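You operate a simulated robot arm through the tools that you are given. There is no shell and no other tool. Be economical: measure what you need, move in short steps, check, and stop when the job is done.

The job below is to be done with a simulated robot arm. You get a single attempt, and the scene is never put back.

JOB
Run the wheels against each other at 20 rpm, the blue wheel swapped.
Fine: swap before the main goes on; run till TURNS ON SPOT shows; stop button, main off; wheels at rest, blue switch back to NORM.
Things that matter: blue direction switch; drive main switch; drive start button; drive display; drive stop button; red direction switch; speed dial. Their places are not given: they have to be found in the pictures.

Only the result counts: the job must be done as asked and must still hold three seconds after the hand-in. Knocking over, shifting, dropping, spilling or breaking anything else fails it.

ROBOT AND FRAMES
A 6-joint arm with a two-finger parallel gripper, fixed in place. Base frame: the origin is at the foot of the arm, x ahead of it, y to its left, z up; the work surface is at about z = 851. Lengths are in mm, angles in rad, forces in N, time in s.
With the tool pointing down near the work surface it reaches from about 260 to 680 mm from the base axis. Its first joint turns from -1.152 to 1.152 rad. Payload 2.9 kg.
Tool frame: the origin (TCP) lies between the finger pads and is the grasp point; the fingertips stand 30 mm ahead of it; z points along the fingers, y is the line along which they close. Largest opening 110 mm; finger width 20, thickness 10; the body of the gripper, 48 by 112 mm, starts 55 mm behind the TCP.
Orientation is told as [roll, pitch, yaw] about the base's x, y, z axes, in that order, counted from this pose: with the fingers straight down and closing along the base's y, the tool's x points along the base's -x, its y along +y and its z along -z.

CONTROLS
- The arm moves only by the tool play_rows. Its argument "series" is a list of rows, each a list of 7 numbers: the turn, a rotation vector about the base's x, y, z in units of 5 degrees (1.0 is 5 degrees), then the shift along the base's x, y, z in units of 50 mm (1.0 is 50 mm), then the opening, from 0 (shut) to 1 (fully open). In form: [[rx, ry, rz, tx, ty, tz, fingers], ...]. A call has 1 to 10 rows; each row shifts and turns the commanded pose from where the row before left it. A call with a number of a shift or a turn outside -1 to 1 is refused whole. Each row takes 0.2 s and may step no farther than 50 mm and 0.15 rad from the row before; otherwise, or with a gripper value out of range, the whole call is refused. A pose out of reach is approached as far as the arm can. The call stops where the force on the tool passes 50 N (or 10 N more than at its start, if that is more) or the arm is blocked; 0.2 s more then pass. The fingers move at their own pace (about 108 mm/s each) and stop on an object; they squeeze with about 43 N. The grip force told is the motor's: it shows also when the fingers shut on nothing. Time passes only in rows, and 0.2 s behind the last, so rows that do not move let the fingers close. It gives the time, the measured TCP pose, the force on the tool (base axes), the opening and the grip force at its end, in the units of the frame above (readings bear some noise).
- Cameras (640 x 400 px; columns grow to the right, rows downward): "scene" is fixed at [74, 425.3, 1397.7]; the picture's right is [-0.81, -0.59, 0.00], its down [-0.27, 0.37, -0.89] and it looks along [0.53, -0.72, -0.45] (base axes); focal length 351 px, centre (320, 200). "wrist" rides on the gripper at [-36, 0, -57] in the tool frame; the picture's right is [0.00, -1.00, 0.00], its down [0.97, 0.00, -0.24] and it looks along [0.24, 0.00, 0.97] (tool axes); focal length 218 px, centre (320, 200).
- capture(camera): a new picture of that camera. It takes no simulated time.
- probe_pixels(camera, pixels): for up to 12 pixels [column, row] of the newest picture of that camera ("zoom" is the newest enlarged one), the place [x, y, z] in the base frame of the surface seen there, good to about 3 mm. It takes no simulated time.
- enlarge(camera, box): a new picture of the part [left, top, right, bottom] of that camera's present view, enlarged. It takes no simulated time.
- finish_job(): hands the job in; it is judged then, once.

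Keep the steps short. Do not move on a guess: measure, check each grasp and each placing, and mend mistakes. In all there are 80 turns and 46 pictures (those below and enlarged ones count). Leave the gripper open and the arm clear of the work at the hand-in unless told otherwise, and finish with a single line.

The tools are called after "Request:" as name(argument=value, ...) on one line, values as JSON. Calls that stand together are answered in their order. play_rows: Moves the arm, as the interface text tells. Its arguments: {"type":"object","properties":{"series":{"type":"array","items":{"type":"array","items":{"type":"number"}}}},"required":["series"]} The other tools are called the same way: capture (camera) takes a picture; probe_pixels (camera, pixels) gives the place of the surface under pixels of a picture; enlarge (camera, box) takes an enlarged picture of a part of a camera's view; finish_job () hands the job in.

At the start:

```text
clock: 0.0
ee_pos: [414.4, -89.2, 1205.0]
tcp_rot: [0.0, -0.001, 0.0]
ft_force: [-0.6, -0.1, 0.3]
width: 110.0
grasp_force: 0.0
```

scene: 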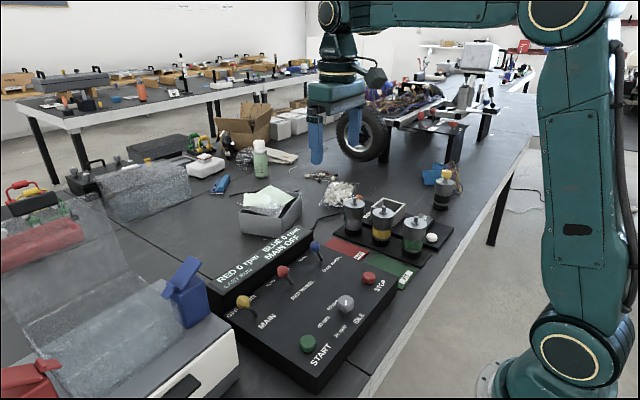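
wrist: 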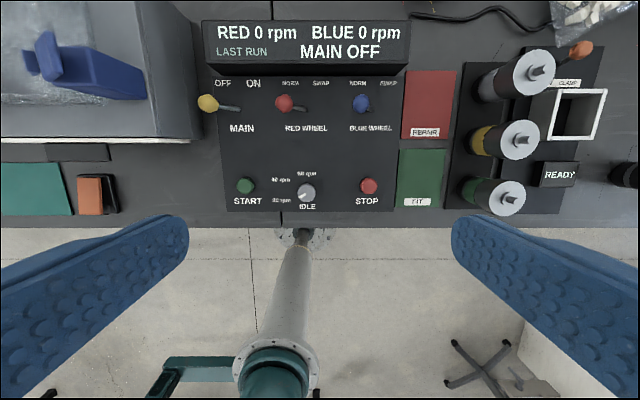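

I see the panel in the wrist picture: switches at about (220,105), (290,103) and (362,103), buttons at (245,187) and (369,187), and the dial at (307,193). I'll enlarge it to read the labels.

Request:
enlarge(camera="wrist", box=[190, 10, 420, 220])

Request:
enlarge(camera="scene", box=[200, 220, 420, 400])

```text
1.90 times, centred on (305, 115) of wrist
```

zoom: 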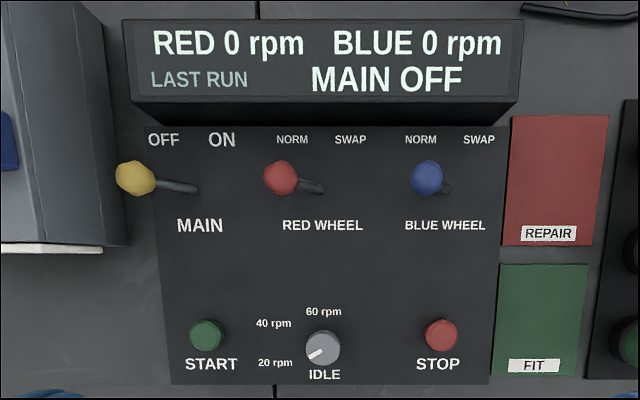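

```text
2.22 times, centred on (310, 310) of scene
```

zoom: 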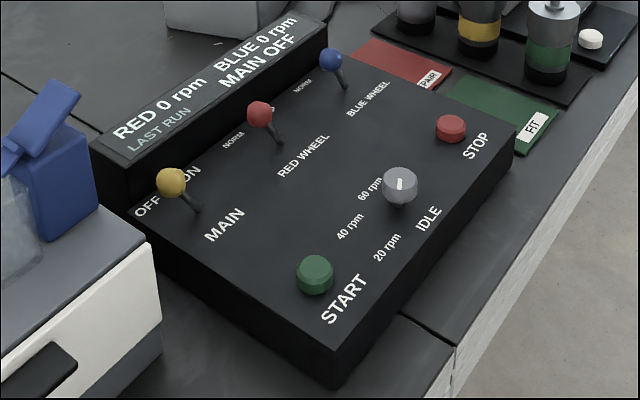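

The levers lean left (OFF, NORM, NORM). Next I'll measure positions from the zoom of the scene and from a fresh wrist picture.

Request:
probe_pixels(camera="zoom", pixels=[[171, 182], [198, 210], [259, 113], [280, 143], [330, 58], [345, 87], [315, 265], [400, 180], [451, 124], [300, 200], [400, 225], [330, 150]])

Request:
probe_pixels(camera="wrist", pixels=[[207, 103], [240, 109], [283, 103], [304, 107], [361, 103], [369, 106], [245, 185], [306, 193], [369, 185], [320, 150], [305, 70], [307, 207]])

```text
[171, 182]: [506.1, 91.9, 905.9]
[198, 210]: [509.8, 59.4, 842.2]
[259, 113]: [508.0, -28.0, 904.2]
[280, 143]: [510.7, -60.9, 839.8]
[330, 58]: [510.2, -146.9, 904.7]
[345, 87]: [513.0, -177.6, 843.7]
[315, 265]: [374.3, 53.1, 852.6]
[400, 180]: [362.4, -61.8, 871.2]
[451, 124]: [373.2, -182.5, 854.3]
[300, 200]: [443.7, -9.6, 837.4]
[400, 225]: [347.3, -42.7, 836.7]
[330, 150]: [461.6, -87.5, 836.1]
```

```text
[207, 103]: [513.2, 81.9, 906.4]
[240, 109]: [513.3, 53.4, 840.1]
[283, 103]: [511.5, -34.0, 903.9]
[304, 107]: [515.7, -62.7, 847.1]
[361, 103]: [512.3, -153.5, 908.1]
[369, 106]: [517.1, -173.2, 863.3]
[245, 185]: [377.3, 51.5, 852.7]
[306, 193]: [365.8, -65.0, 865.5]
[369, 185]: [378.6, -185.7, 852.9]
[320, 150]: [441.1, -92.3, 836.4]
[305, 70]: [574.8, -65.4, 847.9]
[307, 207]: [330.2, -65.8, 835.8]
```

Panel top is at z≈837, the ball tops are at ≈905 and the lever pivots are at y≈55, −62 and −178 (x≈512). I'll go down partway to see the dial marker better.

Request:
play_rows(series=[[0, 0, 0, 0, 0.1, -0.8, 1], [0, 0, 0, 0, 0.1, -0.8, 1], [0, 0, 0, 0, 0.1, -0.8, 1], [0, 0, 0, 0, 0.1, -0.8, 1], [0, 0, 0, 0, 0.1, -0.8, 1]])

Request:
capture(camera="wrist")

```text
clock: 1.2
ee_pos: [416.4, -66.7, 1005.0]
tcp_rot: [-0.001, 0.001, -0.001]
ft_force: [0.0, -0.2, -0.2]
width: 110.0
grasp_force: 0.0
```

```text
41 pictures are left
```

wrist: 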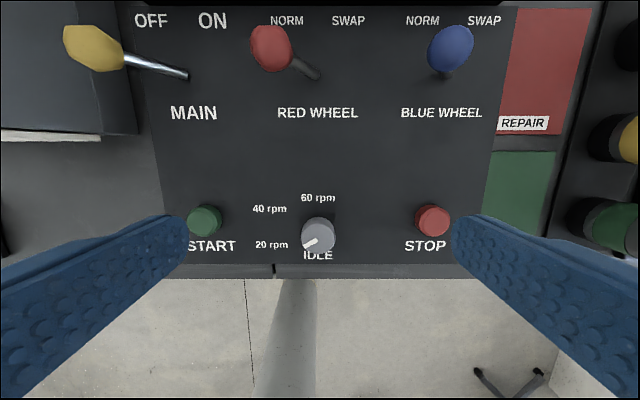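

Request:
enlarge(camera="wrist", box=[240, 180, 400, 280])

Request:
probe_pixels(camera="wrist", pixels=[[270, 245], [269, 209], [318, 198], [318, 256], [317, 232], [306, 243], [300, 238], [334, 236], [317, 221], [205, 218], [432, 217], [447, 75]])

```text
4.00 times, centred on (320, 230) of wrist
```

zoom: 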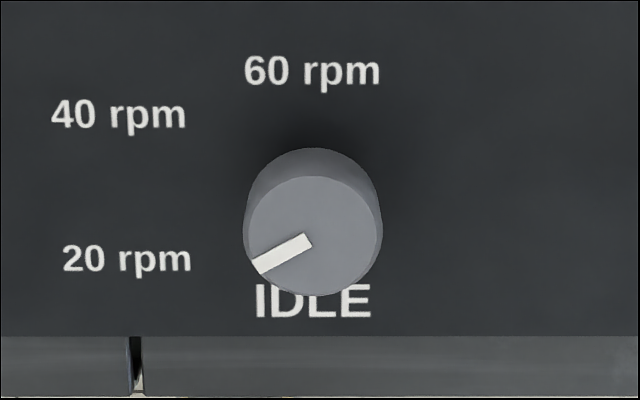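

```text
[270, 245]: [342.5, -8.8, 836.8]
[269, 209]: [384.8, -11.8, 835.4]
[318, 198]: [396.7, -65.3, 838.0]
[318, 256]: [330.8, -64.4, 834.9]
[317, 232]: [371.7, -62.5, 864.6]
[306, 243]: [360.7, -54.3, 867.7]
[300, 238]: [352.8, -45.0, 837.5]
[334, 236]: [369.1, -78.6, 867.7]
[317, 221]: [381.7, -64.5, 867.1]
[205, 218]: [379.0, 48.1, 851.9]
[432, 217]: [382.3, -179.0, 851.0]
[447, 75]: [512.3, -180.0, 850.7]
```

The dial marker already points at 20 rpm, roughly 63° from IDLE, so I leave the dial alone. Now I close the fingers and bring them down beside the blue ball on its left (+y) side.

Request:
play_rows(series=[[0, 0, 0, 0.65, -0.3, 0, 0], [0, 0, 0, 0.65, -0.35, 0, 0], [0, 0, 0, 0.62, -0.32, 0, 0], [0, 0, 0, 0, 0, -0.8, 0], [0, 0, 0, 0, 0, -0.6, 0], [0, 0, 0, 0, 0, -0.4, 0]])

Request:
capture(camera="scene")

```text
clock: 2.6
ee_pos: [513.1, -113.7, 914.5]
tcp_rot: [0.001, 0.0, -0.001]
ft_force: [0.2, 0.1, 0.0]
width: 0.1
grasp_force: 37.5
```

```text
39 pictures are left
```

scene: 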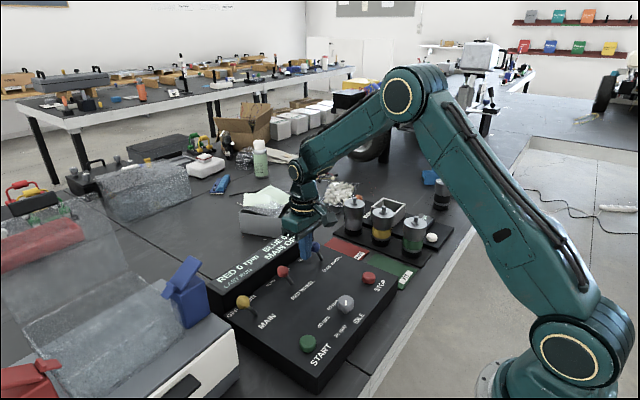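

The fingers stand left of the blue ball. I push toward −y to flip it.

Request:
play_rows(series=[[0, 0, 0, 0, -0.25, 0, 0], [0, 0, 0, 0, -0.25, 0, 0], [0, 0, 0, 0, -0.25, 0, 0], [0, 0, 0, 0, -0.25, 0, 0], [0, 0, 0, 0, -0.2, 0, 0], [0, 0, 0, 0, -0.2, 0, 0]])

Request:
capture(camera="wrist")

```text
clock: 4.0
ee_pos: [510.2, -182.6, 914.0]
tcp_rot: [-0.001, 0.0, 0.002]
ft_force: [0.2, -0.1, -0.7]
width: 0.0
grasp_force: 37.8
```

```text
38 pictures are left
```

wrist: 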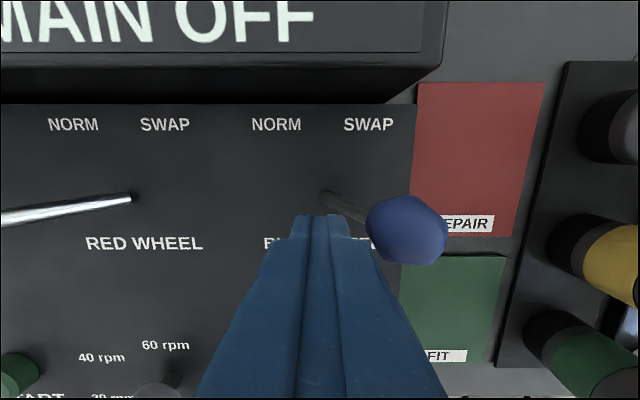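

Blue is now at SWAP with no residual force. I retreat upward and check the space left of the main ball.

Request:
play_rows(series=[[0, 0, 0, 0, 0.2, 0.5, 0], [0, 0, 0, 0, 0.4, 0.9, 0], [0, 0, 0, 0, 0.9, 0.3, 0], [0, 0, 0, 0, 1, 0, 0], [0, 0, 0, 0, 1, 0, 0], [0, 0, 0, 0, 1, 0, 0], [0, 0, 0, 0, 0.5, 0, 0]])

Request:
capture(camera="wrist")

Request:
capture(camera="scene")

```text
clock: 5.6
ee_pos: [511.7, 65.7, 1000.5]
tcp_rot: [0.001, -0.002, -0.003]
ft_force: [-0.3, 0.3, 0.5]
width: 0.0
grasp_force: 37.5
```

```text
37 pictures are left
```

wrist: 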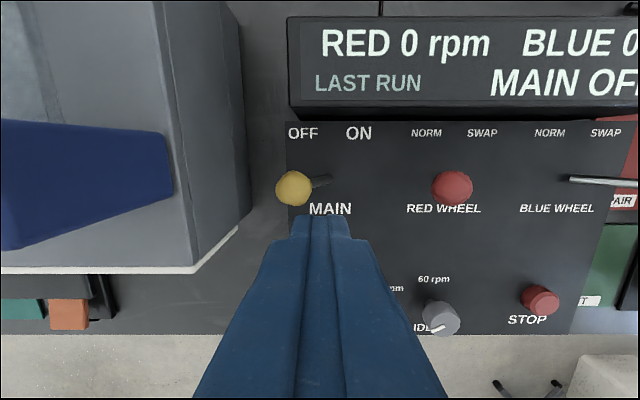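

```text
36 pictures are left
```

scene: 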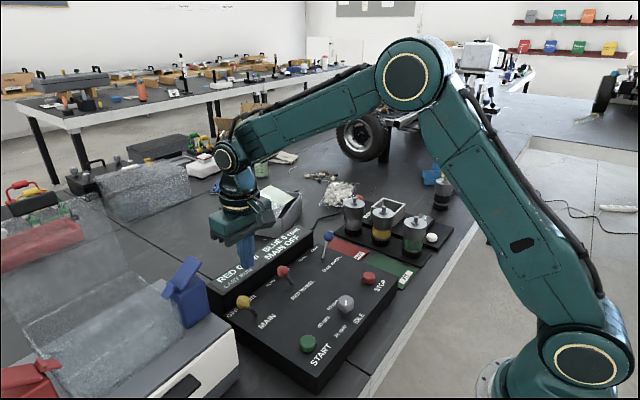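

Request:
probe_pixels(camera="wrist", pixels=[[293, 187], [318, 181], [238, 180], [215, 180], [185, 180], [170, 180], [195, 262], [100, 180], [238, 232], [150, 100], [260, 190], [230, 100]])

```text
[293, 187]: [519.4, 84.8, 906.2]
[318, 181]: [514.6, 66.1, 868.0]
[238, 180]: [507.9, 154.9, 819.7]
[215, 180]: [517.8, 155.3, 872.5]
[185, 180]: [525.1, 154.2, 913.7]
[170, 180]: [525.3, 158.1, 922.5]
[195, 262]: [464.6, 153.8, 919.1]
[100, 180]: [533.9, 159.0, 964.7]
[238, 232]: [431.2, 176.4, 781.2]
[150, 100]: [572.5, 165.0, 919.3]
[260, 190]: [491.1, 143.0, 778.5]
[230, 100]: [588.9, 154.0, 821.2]
```

The box side is at y≈154 with a blue part on it above z 965, so the wide gripper body could hit it. I turn the tool −90° in yaw so that it's narrow along y.

Request:
play_rows(series=[[0, 0, -1, 0, 0, 0, 0], [0, 0, -1, 0, 0, 0, 0], [0, 0, -1, 0, 0, 0, 0], [0, 0, -1, 0, 0, 0, 0], [0, 0, -1, 0, 0, 0, 0], [0, 0, -1, 0, 0, 0, 0], [0, 0, -1, 0, 0, 0, 0], [0, 0, -1, 0, 0, 0, 0], [0, 0, -1, 0, 0, 0, 0]])

Request:
play_rows(series=[[0, 0, -1, 0, 0, 0, 0], [0, 0, -1, 0, 0, 0, 0], [0, 0, -1, 0, 0, 0, 0], [0, 0, -1, 0, 0, 0, 0], [0, 0, -1, 0, 0, 0, 0], [0, 0, -1, 0, 0, 0, 0], [0, 0, -1, 0, 0, 0, 0], [0, 0, -1, 0, 0, 0, 0], [0, 0, -1, 0, 0, 0, 0]])

Request:
capture(camera="wrist")

```text
clock: 7.6
ee_pos: [509.8, 67.2, 999.2]
tcp_rot: [0.001, 0.0, -0.786]
ft_force: [-0.2, 0.5, 0.0]
width: 0.0
grasp_force: 37.7
```

```text
clock: 9.6
ee_pos: [510.4, 65.9, 998.9]
tcp_rot: [0.001, 0.0, -1.571]
ft_force: [-0.1, 0.5, 0.7]
width: 0.0
grasp_force: 37.7
```

```text
35 pictures are left
```

wrist: 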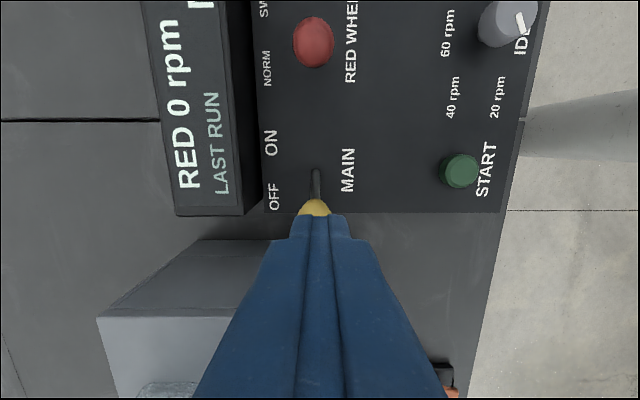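

The turn worked. Now I move to y≈118, beside the main ball, and lower to z≈914.

Request:
play_rows(series=[[0, 0, 0, 0.03, 0.5, 0, 0], [0, 0, 0, 0, 0.54, 0, 0], [0, 0, 0, 0, 0, -0.6, 0], [0, 0, 0, 0, 0, -0.6, 0], [0, 0, 0, 0, 0, -0.5, 0]])

Request:
play_rows(series=[[0, 0, 0, 0, -0.25, 0, 0], [0, 0, 0, 0, -0.25, 0, 0], [0, 0, 0, 0, -0.25, 0, 0], [0, 0, 0, 0, -0.25, 0, 0], [0, 0, 0, 0, -0.2, 0, 0], [0, 0, 0, 0, -0.2, 0, 0]])

Request:
capture(camera="wrist")

Request:
enlarge(camera="scene", box=[200, 220, 420, 400])

```text
clock: 10.8
ee_pos: [509.8, 119.1, 916.5]
tcp_rot: [0.001, 0.0, -1.572]
ft_force: [1.0, 0.4, 0.1]
width: 0.0
grasp_force: 38.2
```

```text
clock: 12.2
ee_pos: [512.0, 50.6, 916.1]
tcp_rot: [0.001, 0.003, -1.564]
ft_force: [-1.1, 10.0, 0.7]
width: 0.0
grasp_force: 38.0
```

```text
34 pictures are left
```

wrist: 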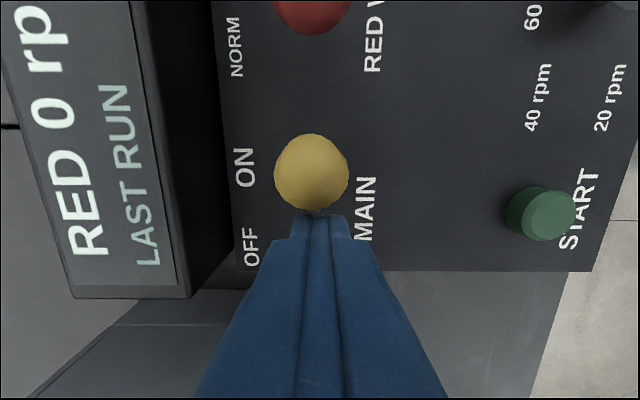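

```text
2.22 times, centred on (310, 310) of scene
```

zoom: 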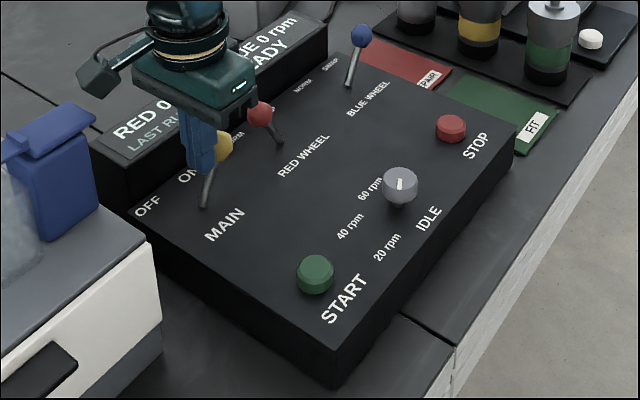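

The display shows READY, so main is on. I back off and rise, move above START at (378,50), and check.

Request:
play_rows(series=[[0, 0, 0, 0, 0.2, 0, 0], [0, 0, 0, 0, 0, 0.8, 0], [0, 0, 0, -0.9, -0.1, 0, 0], [0, 0, 0, -0.9, -0.1, 0, 0], [0, 0, 0, -0.88, 0, -0.2, 0]])

Request:
capture(camera="wrist")

Request:
enlarge(camera="scene", box=[200, 220, 420, 400])

```text
clock: 13.4
ee_pos: [379.1, 47.4, 945.8]
tcp_rot: [0.001, 0.001, -1.572]
ft_force: [0.8, 0.0, 0.6]
width: 0.0
grasp_force: 37.0
```

```text
32 pictures are left
```

wrist: 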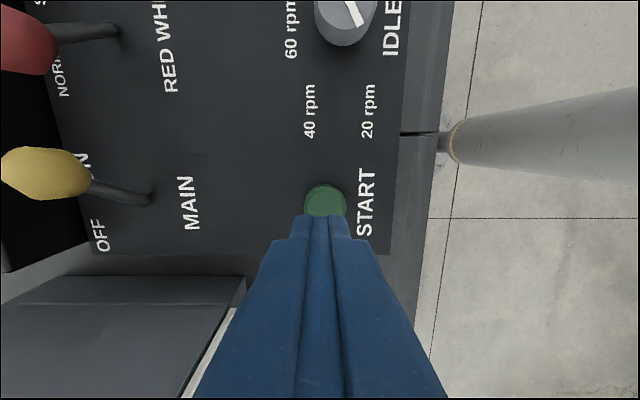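

```text
2.22 times, centred on (310, 310) of scene
```

zoom: 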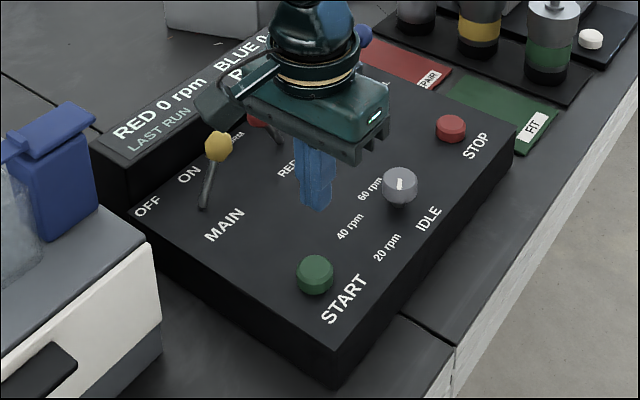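

Main lever stays ON. I lower onto START: the tip is at z≈916 and the button top at 852.

Request:
play_rows(series=[[0, 0, 0, -0.04, 0.06, -0.8, 0], [0, 0, 0, 0, 0, -0.36, 0], [0, 0, 0, 0, 0, -0.08, 0], [0, 0, 0, 0, 0, -0.08, 0], [0, 0, 0, 0, 0, -0.06, 0]])

Request:
capture(camera="scene")

```text
clock: 14.6
ee_pos: [376.3, 52.2, 877.3]
tcp_rot: [0.001, 0.002, -1.57]
ft_force: [0.0, -1.2, 4.9]
width: 0.1
grasp_force: 37.6
```

```text
30 pictures are left
```

scene: 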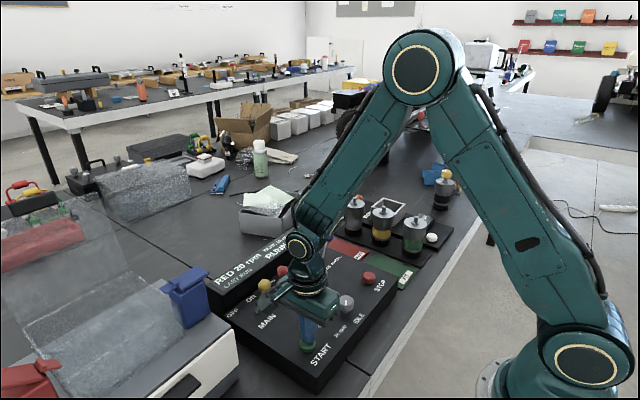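

The display shows RED 20 rpm and RUN…, so the wheels are running. I release START and move above STOP at about (379,−183), watching the display.

Request:
play_rows(series=[[0, 0, 0, 0, 0, 0.5, 0], [0, 0, 0, 0, 0, 0.6, 0], [0, 0, 0, 0, -0.95, 0, 0], [0, 0, 0, 0.05, -0.95, 0, 0], [0, 0, 0, 0, -0.95, 0, 0], [0, 0, 0, 0, -0.95, 0, 0], [0, 0, 0, 0, -0.9, -0.3, 0]])

Request:
capture(camera="wrist")

Request:
enlarge(camera="scene", box=[200, 220, 420, 400])

```text
clock: 16.2
ee_pos: [377.6, -186.6, 916.6]
tcp_rot: [0.001, 0.0, -1.569]
ft_force: [0.0, -0.1, 0.3]
width: 0.2
grasp_force: 37.9
```

```text
29 pictures are left
```

wrist: 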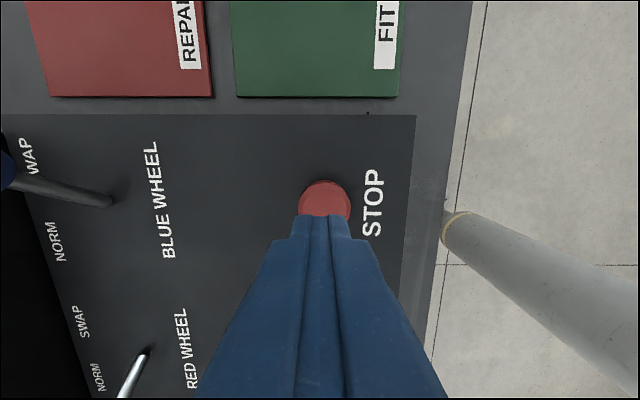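

```text
2.22 times, centred on (310, 310) of scene
```

zoom: 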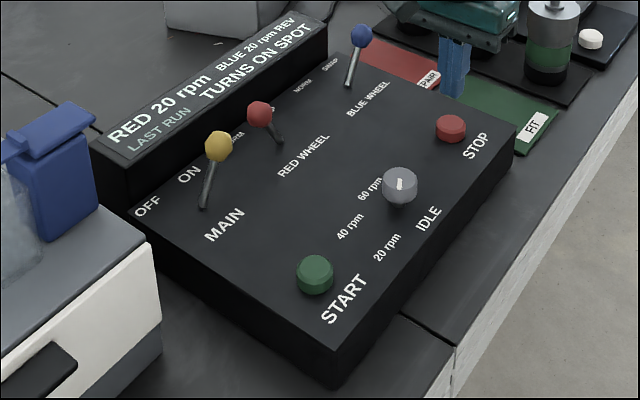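

TURNS ON SPOT shows (RED 20, BLUE 20 REV). I press STOP.

Request:
play_rows(series=[[0, 0, 0, 0, 0.05, -0.6, 0], [0, 0, 0, 0, 0, -0.1, 0], [0, 0, 0, 0, 0, -0.08, 0], [0, 0, 0, 0, 0, -0.04, 0]])

Request:
enlarge(camera="scene", box=[200, 220, 420, 400])

```text
clock: 17.2
ee_pos: [378.6, -181.4, 875.9]
tcp_rot: [0.001, 0.0, -1.572]
ft_force: [-5.1, -2.0, 11.4]
width: 0.0
grasp_force: 38.2
```

```text
2.22 times, centred on (310, 310) of scene
```

zoom: 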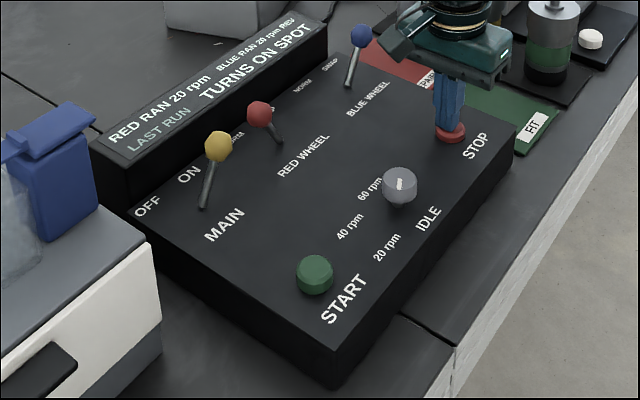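

The display now says RAN, so the stop registered. I rise and move near the main lever to measure the gap between the yellow and red balls.

Request:
play_rows(series=[[0, 0, 0, 0, 0, 0.8, 0], [0, 0, 0, 0, 0, 0.9, 0], [0, 0, 0, 0.5, 0.8, 0.3, 0], [0, 0, 0, 0.55, 0.8, 0, 0], [0, 0, 0, 0.55, 0.8, 0, 0], [0, 0, 0, 0.55, 0.8, 0, 0], [0, 0, 0, 0.45, 0.36, 0, 0]])

Request:
capture(camera="wrist")

Request:
enlarge(camera="scene", box=[200, 220, 420, 400])

```text
clock: 18.8
ee_pos: [508.1, -0.8, 974.4]
tcp_rot: [0.001, 0.0, -1.57]
ft_force: [0.0, 0.8, 0.2]
width: 0.1
grasp_force: 37.5
```

```text
26 pictures are left
```

wrist: 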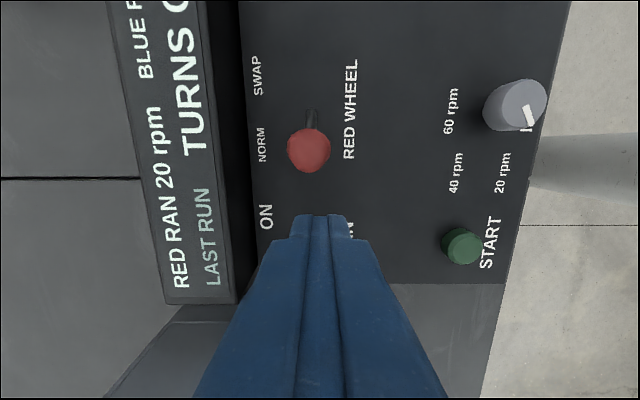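

```text
2.22 times, centred on (310, 310) of scene
```

zoom: 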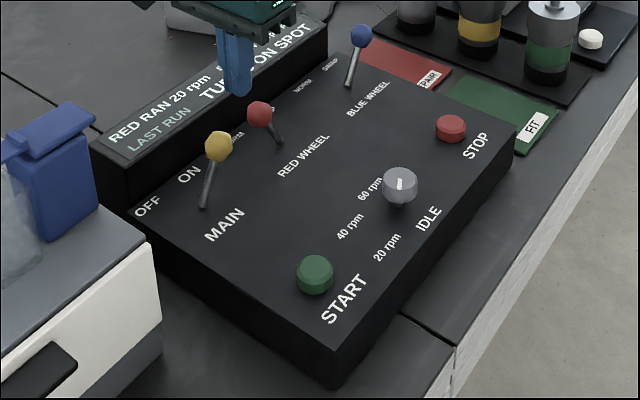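

Request:
probe_pixels(camera="zoom", pixels=[[218, 146], [206, 147], [230, 147], [218, 134], [247, 114], [259, 115], [272, 115], [207, 190], [361, 36], [349, 36], [372, 36]])

Request:
probe_pixels(camera="wrist", pixels=[[308, 150], [308, 170], [308, 130], [290, 150], [327, 150]])

```text
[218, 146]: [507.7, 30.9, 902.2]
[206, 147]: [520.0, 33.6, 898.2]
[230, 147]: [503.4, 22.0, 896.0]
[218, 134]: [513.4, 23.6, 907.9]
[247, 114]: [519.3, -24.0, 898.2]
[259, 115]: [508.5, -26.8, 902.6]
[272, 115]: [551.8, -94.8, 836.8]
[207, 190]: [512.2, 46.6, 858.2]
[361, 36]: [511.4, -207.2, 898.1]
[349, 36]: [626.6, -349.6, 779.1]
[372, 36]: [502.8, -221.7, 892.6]
```

```text
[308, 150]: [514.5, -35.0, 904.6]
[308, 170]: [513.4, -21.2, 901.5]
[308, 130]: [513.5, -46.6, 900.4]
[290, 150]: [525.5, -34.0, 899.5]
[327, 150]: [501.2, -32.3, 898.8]
```

The yellow ball spans about y 12–38 and the red one −46 to −20. The gap centre is about −4, leaving 6 mm on each side of the 20 mm finger. I go down there carefully.

Request:
play_rows(series=[[0, 0, 0, 0.06, -0.07, -0.4, 0], [0, 0, 0, 0, 0, -0.3, 0], [0, 0, 0, 0, 0, -0.2, 0], [0, 0, 0, 0, 0, -0.2, 0], [0, 0, 0, 0, 0, 0, 0]])

Request:
capture(camera="wrist")

```text
clock: 20.0
ee_pos: [512.4, -6.5, 919.8]
tcp_rot: [0.0, -0.001, -1.571]
ft_force: [0.6, -0.1, 0.4]
width: 0.0
grasp_force: 37.4
```

```text
24 pictures are left
```

wrist: 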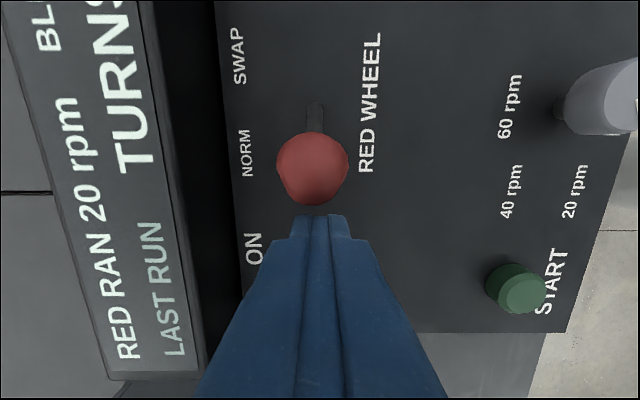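

The finger is between the balls and reads no force. I push toward +y to switch main off.

Request:
play_rows(series=[[0, 0, 0, 0, 0.1, -0.06, 0], [0, 0, 0, 0, 0.25, 0, 0], [0, 0, 0, 0, 0.25, 0, 0], [0, 0, 0, 0, 0.25, 0, 0], [0, 0, 0, 0, 0.25, 0, 0], [0, 0, 0, 0, 0.2, 0, 0]])

Request:
enlarge(camera="scene", box=[200, 220, 420, 400])

```text
clock: 21.4
ee_pos: [512.1, 58.8, 916.0]
tcp_rot: [0.001, 0.001, -1.572]
ft_force: [0.0, -0.9, -0.3]
width: 0.0
grasp_force: 37.5
```

```text
2.22 times, centred on (310, 310) of scene
```

zoom: 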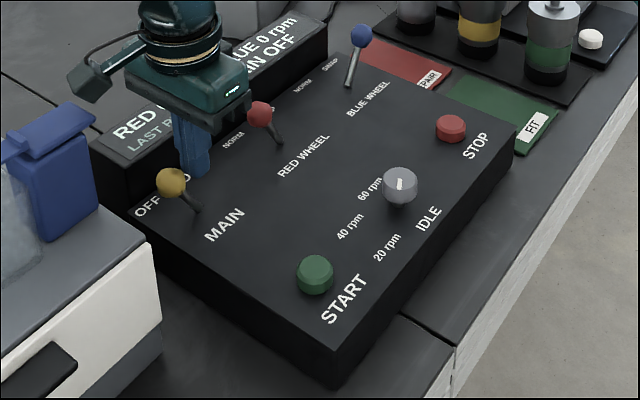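

MAIN OFF and 0 rpm. I rise, move toward blue, and measure its surroundings.

Request:
play_rows(series=[[0, 0, 0, 0, -0.1, 0.3, 0], [0, 0, 0, 0, 0, 0.9, 0], [0, 0, 0, 0, 0, 0.9, 0], [0, 0, 0, 0, -0.95, 0, 0], [0, 0, 0, 0, -0.95, 0, 0], [0, 0, 0, 0, -0.95, 0, 0], [0, 0, 0, 0, -0.95, 0, 0], [0, 0, 0, 0, -0.95, 0, 0]])

Request:
capture(camera="wrist")

Request:
capture(camera="scene")

```text
clock: 23.2
ee_pos: [513.2, -183.9, 1024.4]
tcp_rot: [0.001, -0.001, -1.57]
ft_force: [-0.6, 0.1, 0.0]
width: 0.3
grasp_force: 37.6
```

```text
22 pictures are left
```

wrist: 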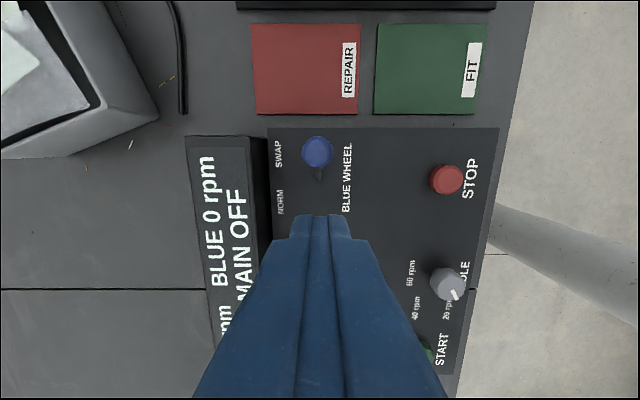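

```text
21 pictures are left
```

scene: 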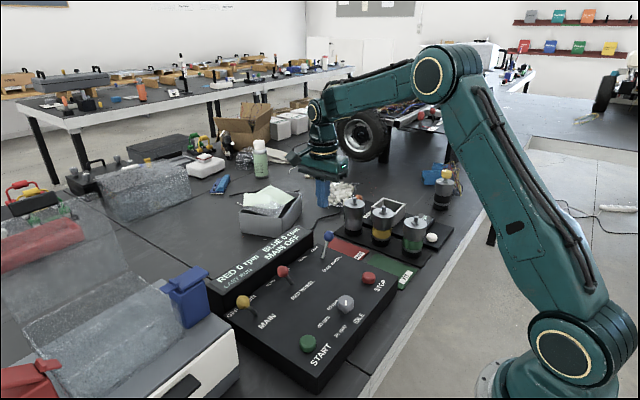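

Request:
probe_pixels(camera="wrist", pixels=[[318, 150], [318, 135], [318, 167], [300, 8], [300, 60]])

Request:
probe_pixels(camera="scene", pixels=[[353, 200], [381, 208], [414, 217], [345, 215], [353, 196]])

```text
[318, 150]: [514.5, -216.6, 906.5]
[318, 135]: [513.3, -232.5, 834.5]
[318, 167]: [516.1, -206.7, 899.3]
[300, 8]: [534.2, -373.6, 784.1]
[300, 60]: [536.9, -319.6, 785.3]
```

```text
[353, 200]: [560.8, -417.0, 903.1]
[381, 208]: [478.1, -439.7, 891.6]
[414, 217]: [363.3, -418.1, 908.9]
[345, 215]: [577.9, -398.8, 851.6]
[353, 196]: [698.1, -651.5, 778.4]
```

The canisters are at y≈−400, well clear. I go to y≈−247, down to z 915, then push +y to NORM.

Request:
play_rows(series=[[0, 0, 0, 0, -0.65, 0, 0], [0, 0, 0, 0, -0.65, 0, 0], [0, 0, 0, 0, 0, -0.8, 0], [0, 0, 0, 0, 0, -0.8, 0], [0, 0, 0, 0, 0, -0.6, 0], [0, 0, 0, 0, 0, 0, 0]])

Request:
play_rows(series=[[0, 0, 0, 0, 0.25, 0, 0], [0, 0, 0, 0, 0.25, 0, 0], [0, 0, 0, 0, 0.25, 0, 0], [0, 0, 0, 0, 0.25, 0, 0], [0, 0, 0, 0, 0.25, 0, 0], [0, 0, 0, 0, 0.25, 0, 0]])

Request:
capture(camera="scene")

```text
clock: 24.6
ee_pos: [511.7, -248.6, 911.0]
tcp_rot: [-0.001, 0.001, -1.571]
ft_force: [0.6, 0.3, -0.6]
width: 0.0
grasp_force: 37.3
```

```text
clock: 26.0
ee_pos: [511.7, -180.8, 912.8]
tcp_rot: [0.004, -0.008, -1.587]
ft_force: [-1.0, -36.1, 0.3]
width: 0.1
grasp_force: 37.5
```

```text
20 pictures are left
```

scene: 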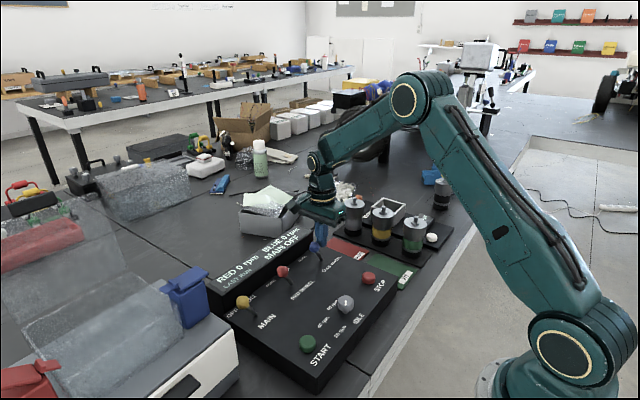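

36 N at the end suggests the lever is at its stop. I back off, rise, open the gripper, and check.

Request:
play_rows(series=[[0, 0, 0, 0, -0.3, 0, 0], [0, 0, 0, 0, -0.2, 0.5, 0], [0, 0, 0, 0, 0, 0.9, 0], [0, 0, 0, 0, 0, 0.9, 0], [0, 0, 0, -0.6, 0.5, 0.6, 0], [0, 0, 0, -0.6, 0.7, 0.5, 0.6], [0, 0, 0, -0.6, 0.7, 0.3, 1], [0, 0, 0, 0, 0, 0, 1]])

Request:
capture(camera="wrist")

Request:
enlarge(camera="scene", box=[200, 220, 420, 400])

```text
refused: row 6 steps farther than a row can; nothing moved
```

```text
19 pictures are left
```

wrist: 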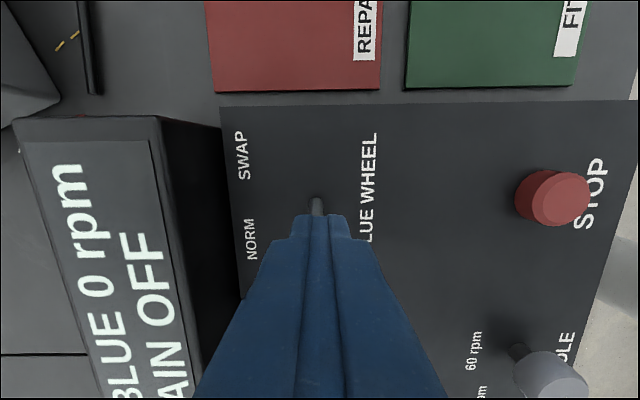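

```text
2.22 times, centred on (310, 310) of scene
```

zoom: 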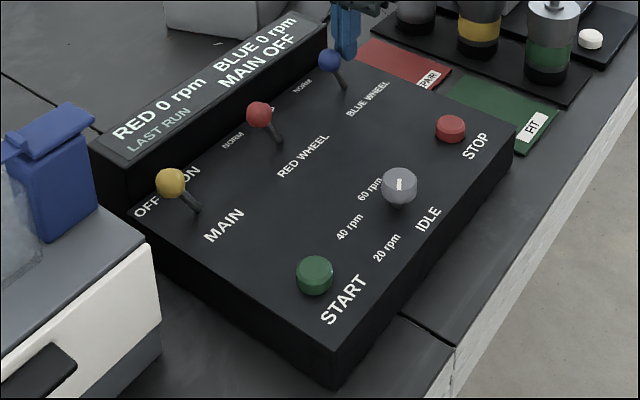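

One step was too long and the call was refused. The picture shows blue back at NORM, so I retreat with smaller steps.

Request:
play_rows(series=[[0, 0, 0, 0, -0.3, 0, 0], [0, 0, 0, 0, -0.2, 0.5, 0], [0, 0, 0, 0, 0, 0.9, 0], [0, 0, 0, 0, 0, 0.9, 0], [0, 0, 0, -0.5, 0.4, 0.5, 0], [0, 0, 0, -0.5, 0.4, 0.5, 0.6], [0, 0, 0, -0.5, 0.4, 0.4, 1], [0, 0, 0, 0, 0, 0, 1], [0, 0, 0, 0, 0, 0, 1]])

Request:
capture(camera="wrist")

Request:
enlarge(camera="scene", box=[200, 220, 420, 400])

```text
clock: 28.0
ee_pos: [437.5, -138.8, 1095.9]
tcp_rot: [-0.003, 0.0, -1.572]
ft_force: [-0.3, 0.7, -0.4]
width: 110.1
grasp_force: 0.2
```

```text
17 pictures are left
```

wrist: 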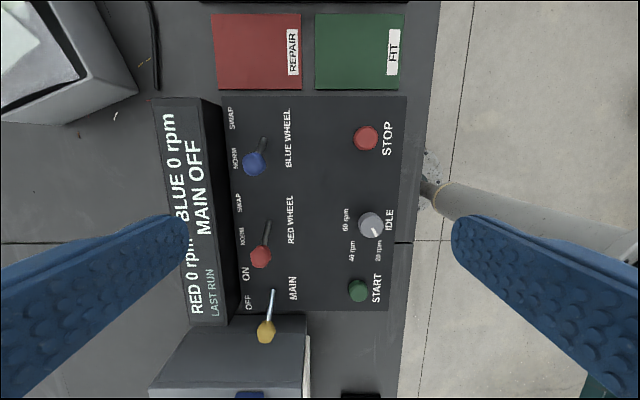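

```text
2.22 times, centred on (310, 310) of scene
```

zoom: 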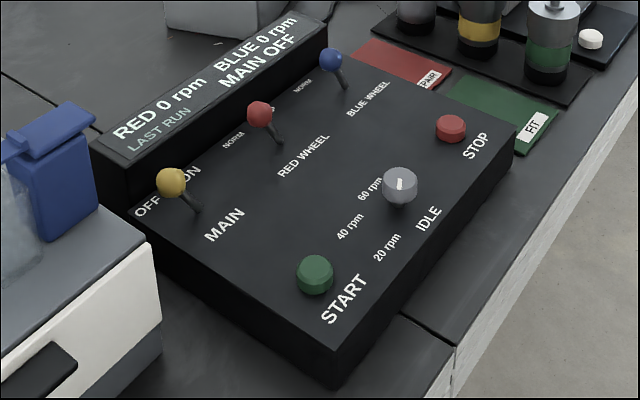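

Main is OFF, both wheels read 0 rpm, blue and red are at NORM, the gripper is open, and the arm is clear. I hand in.

Request:
finish_job()

```text
The job is handed in.
```

The wheels ran against each other at 20 rpm with blue swapped until TURNS ON SPOT showed; I then pressed stop, switched main off, and with the wheels at rest set blue back to NORM.
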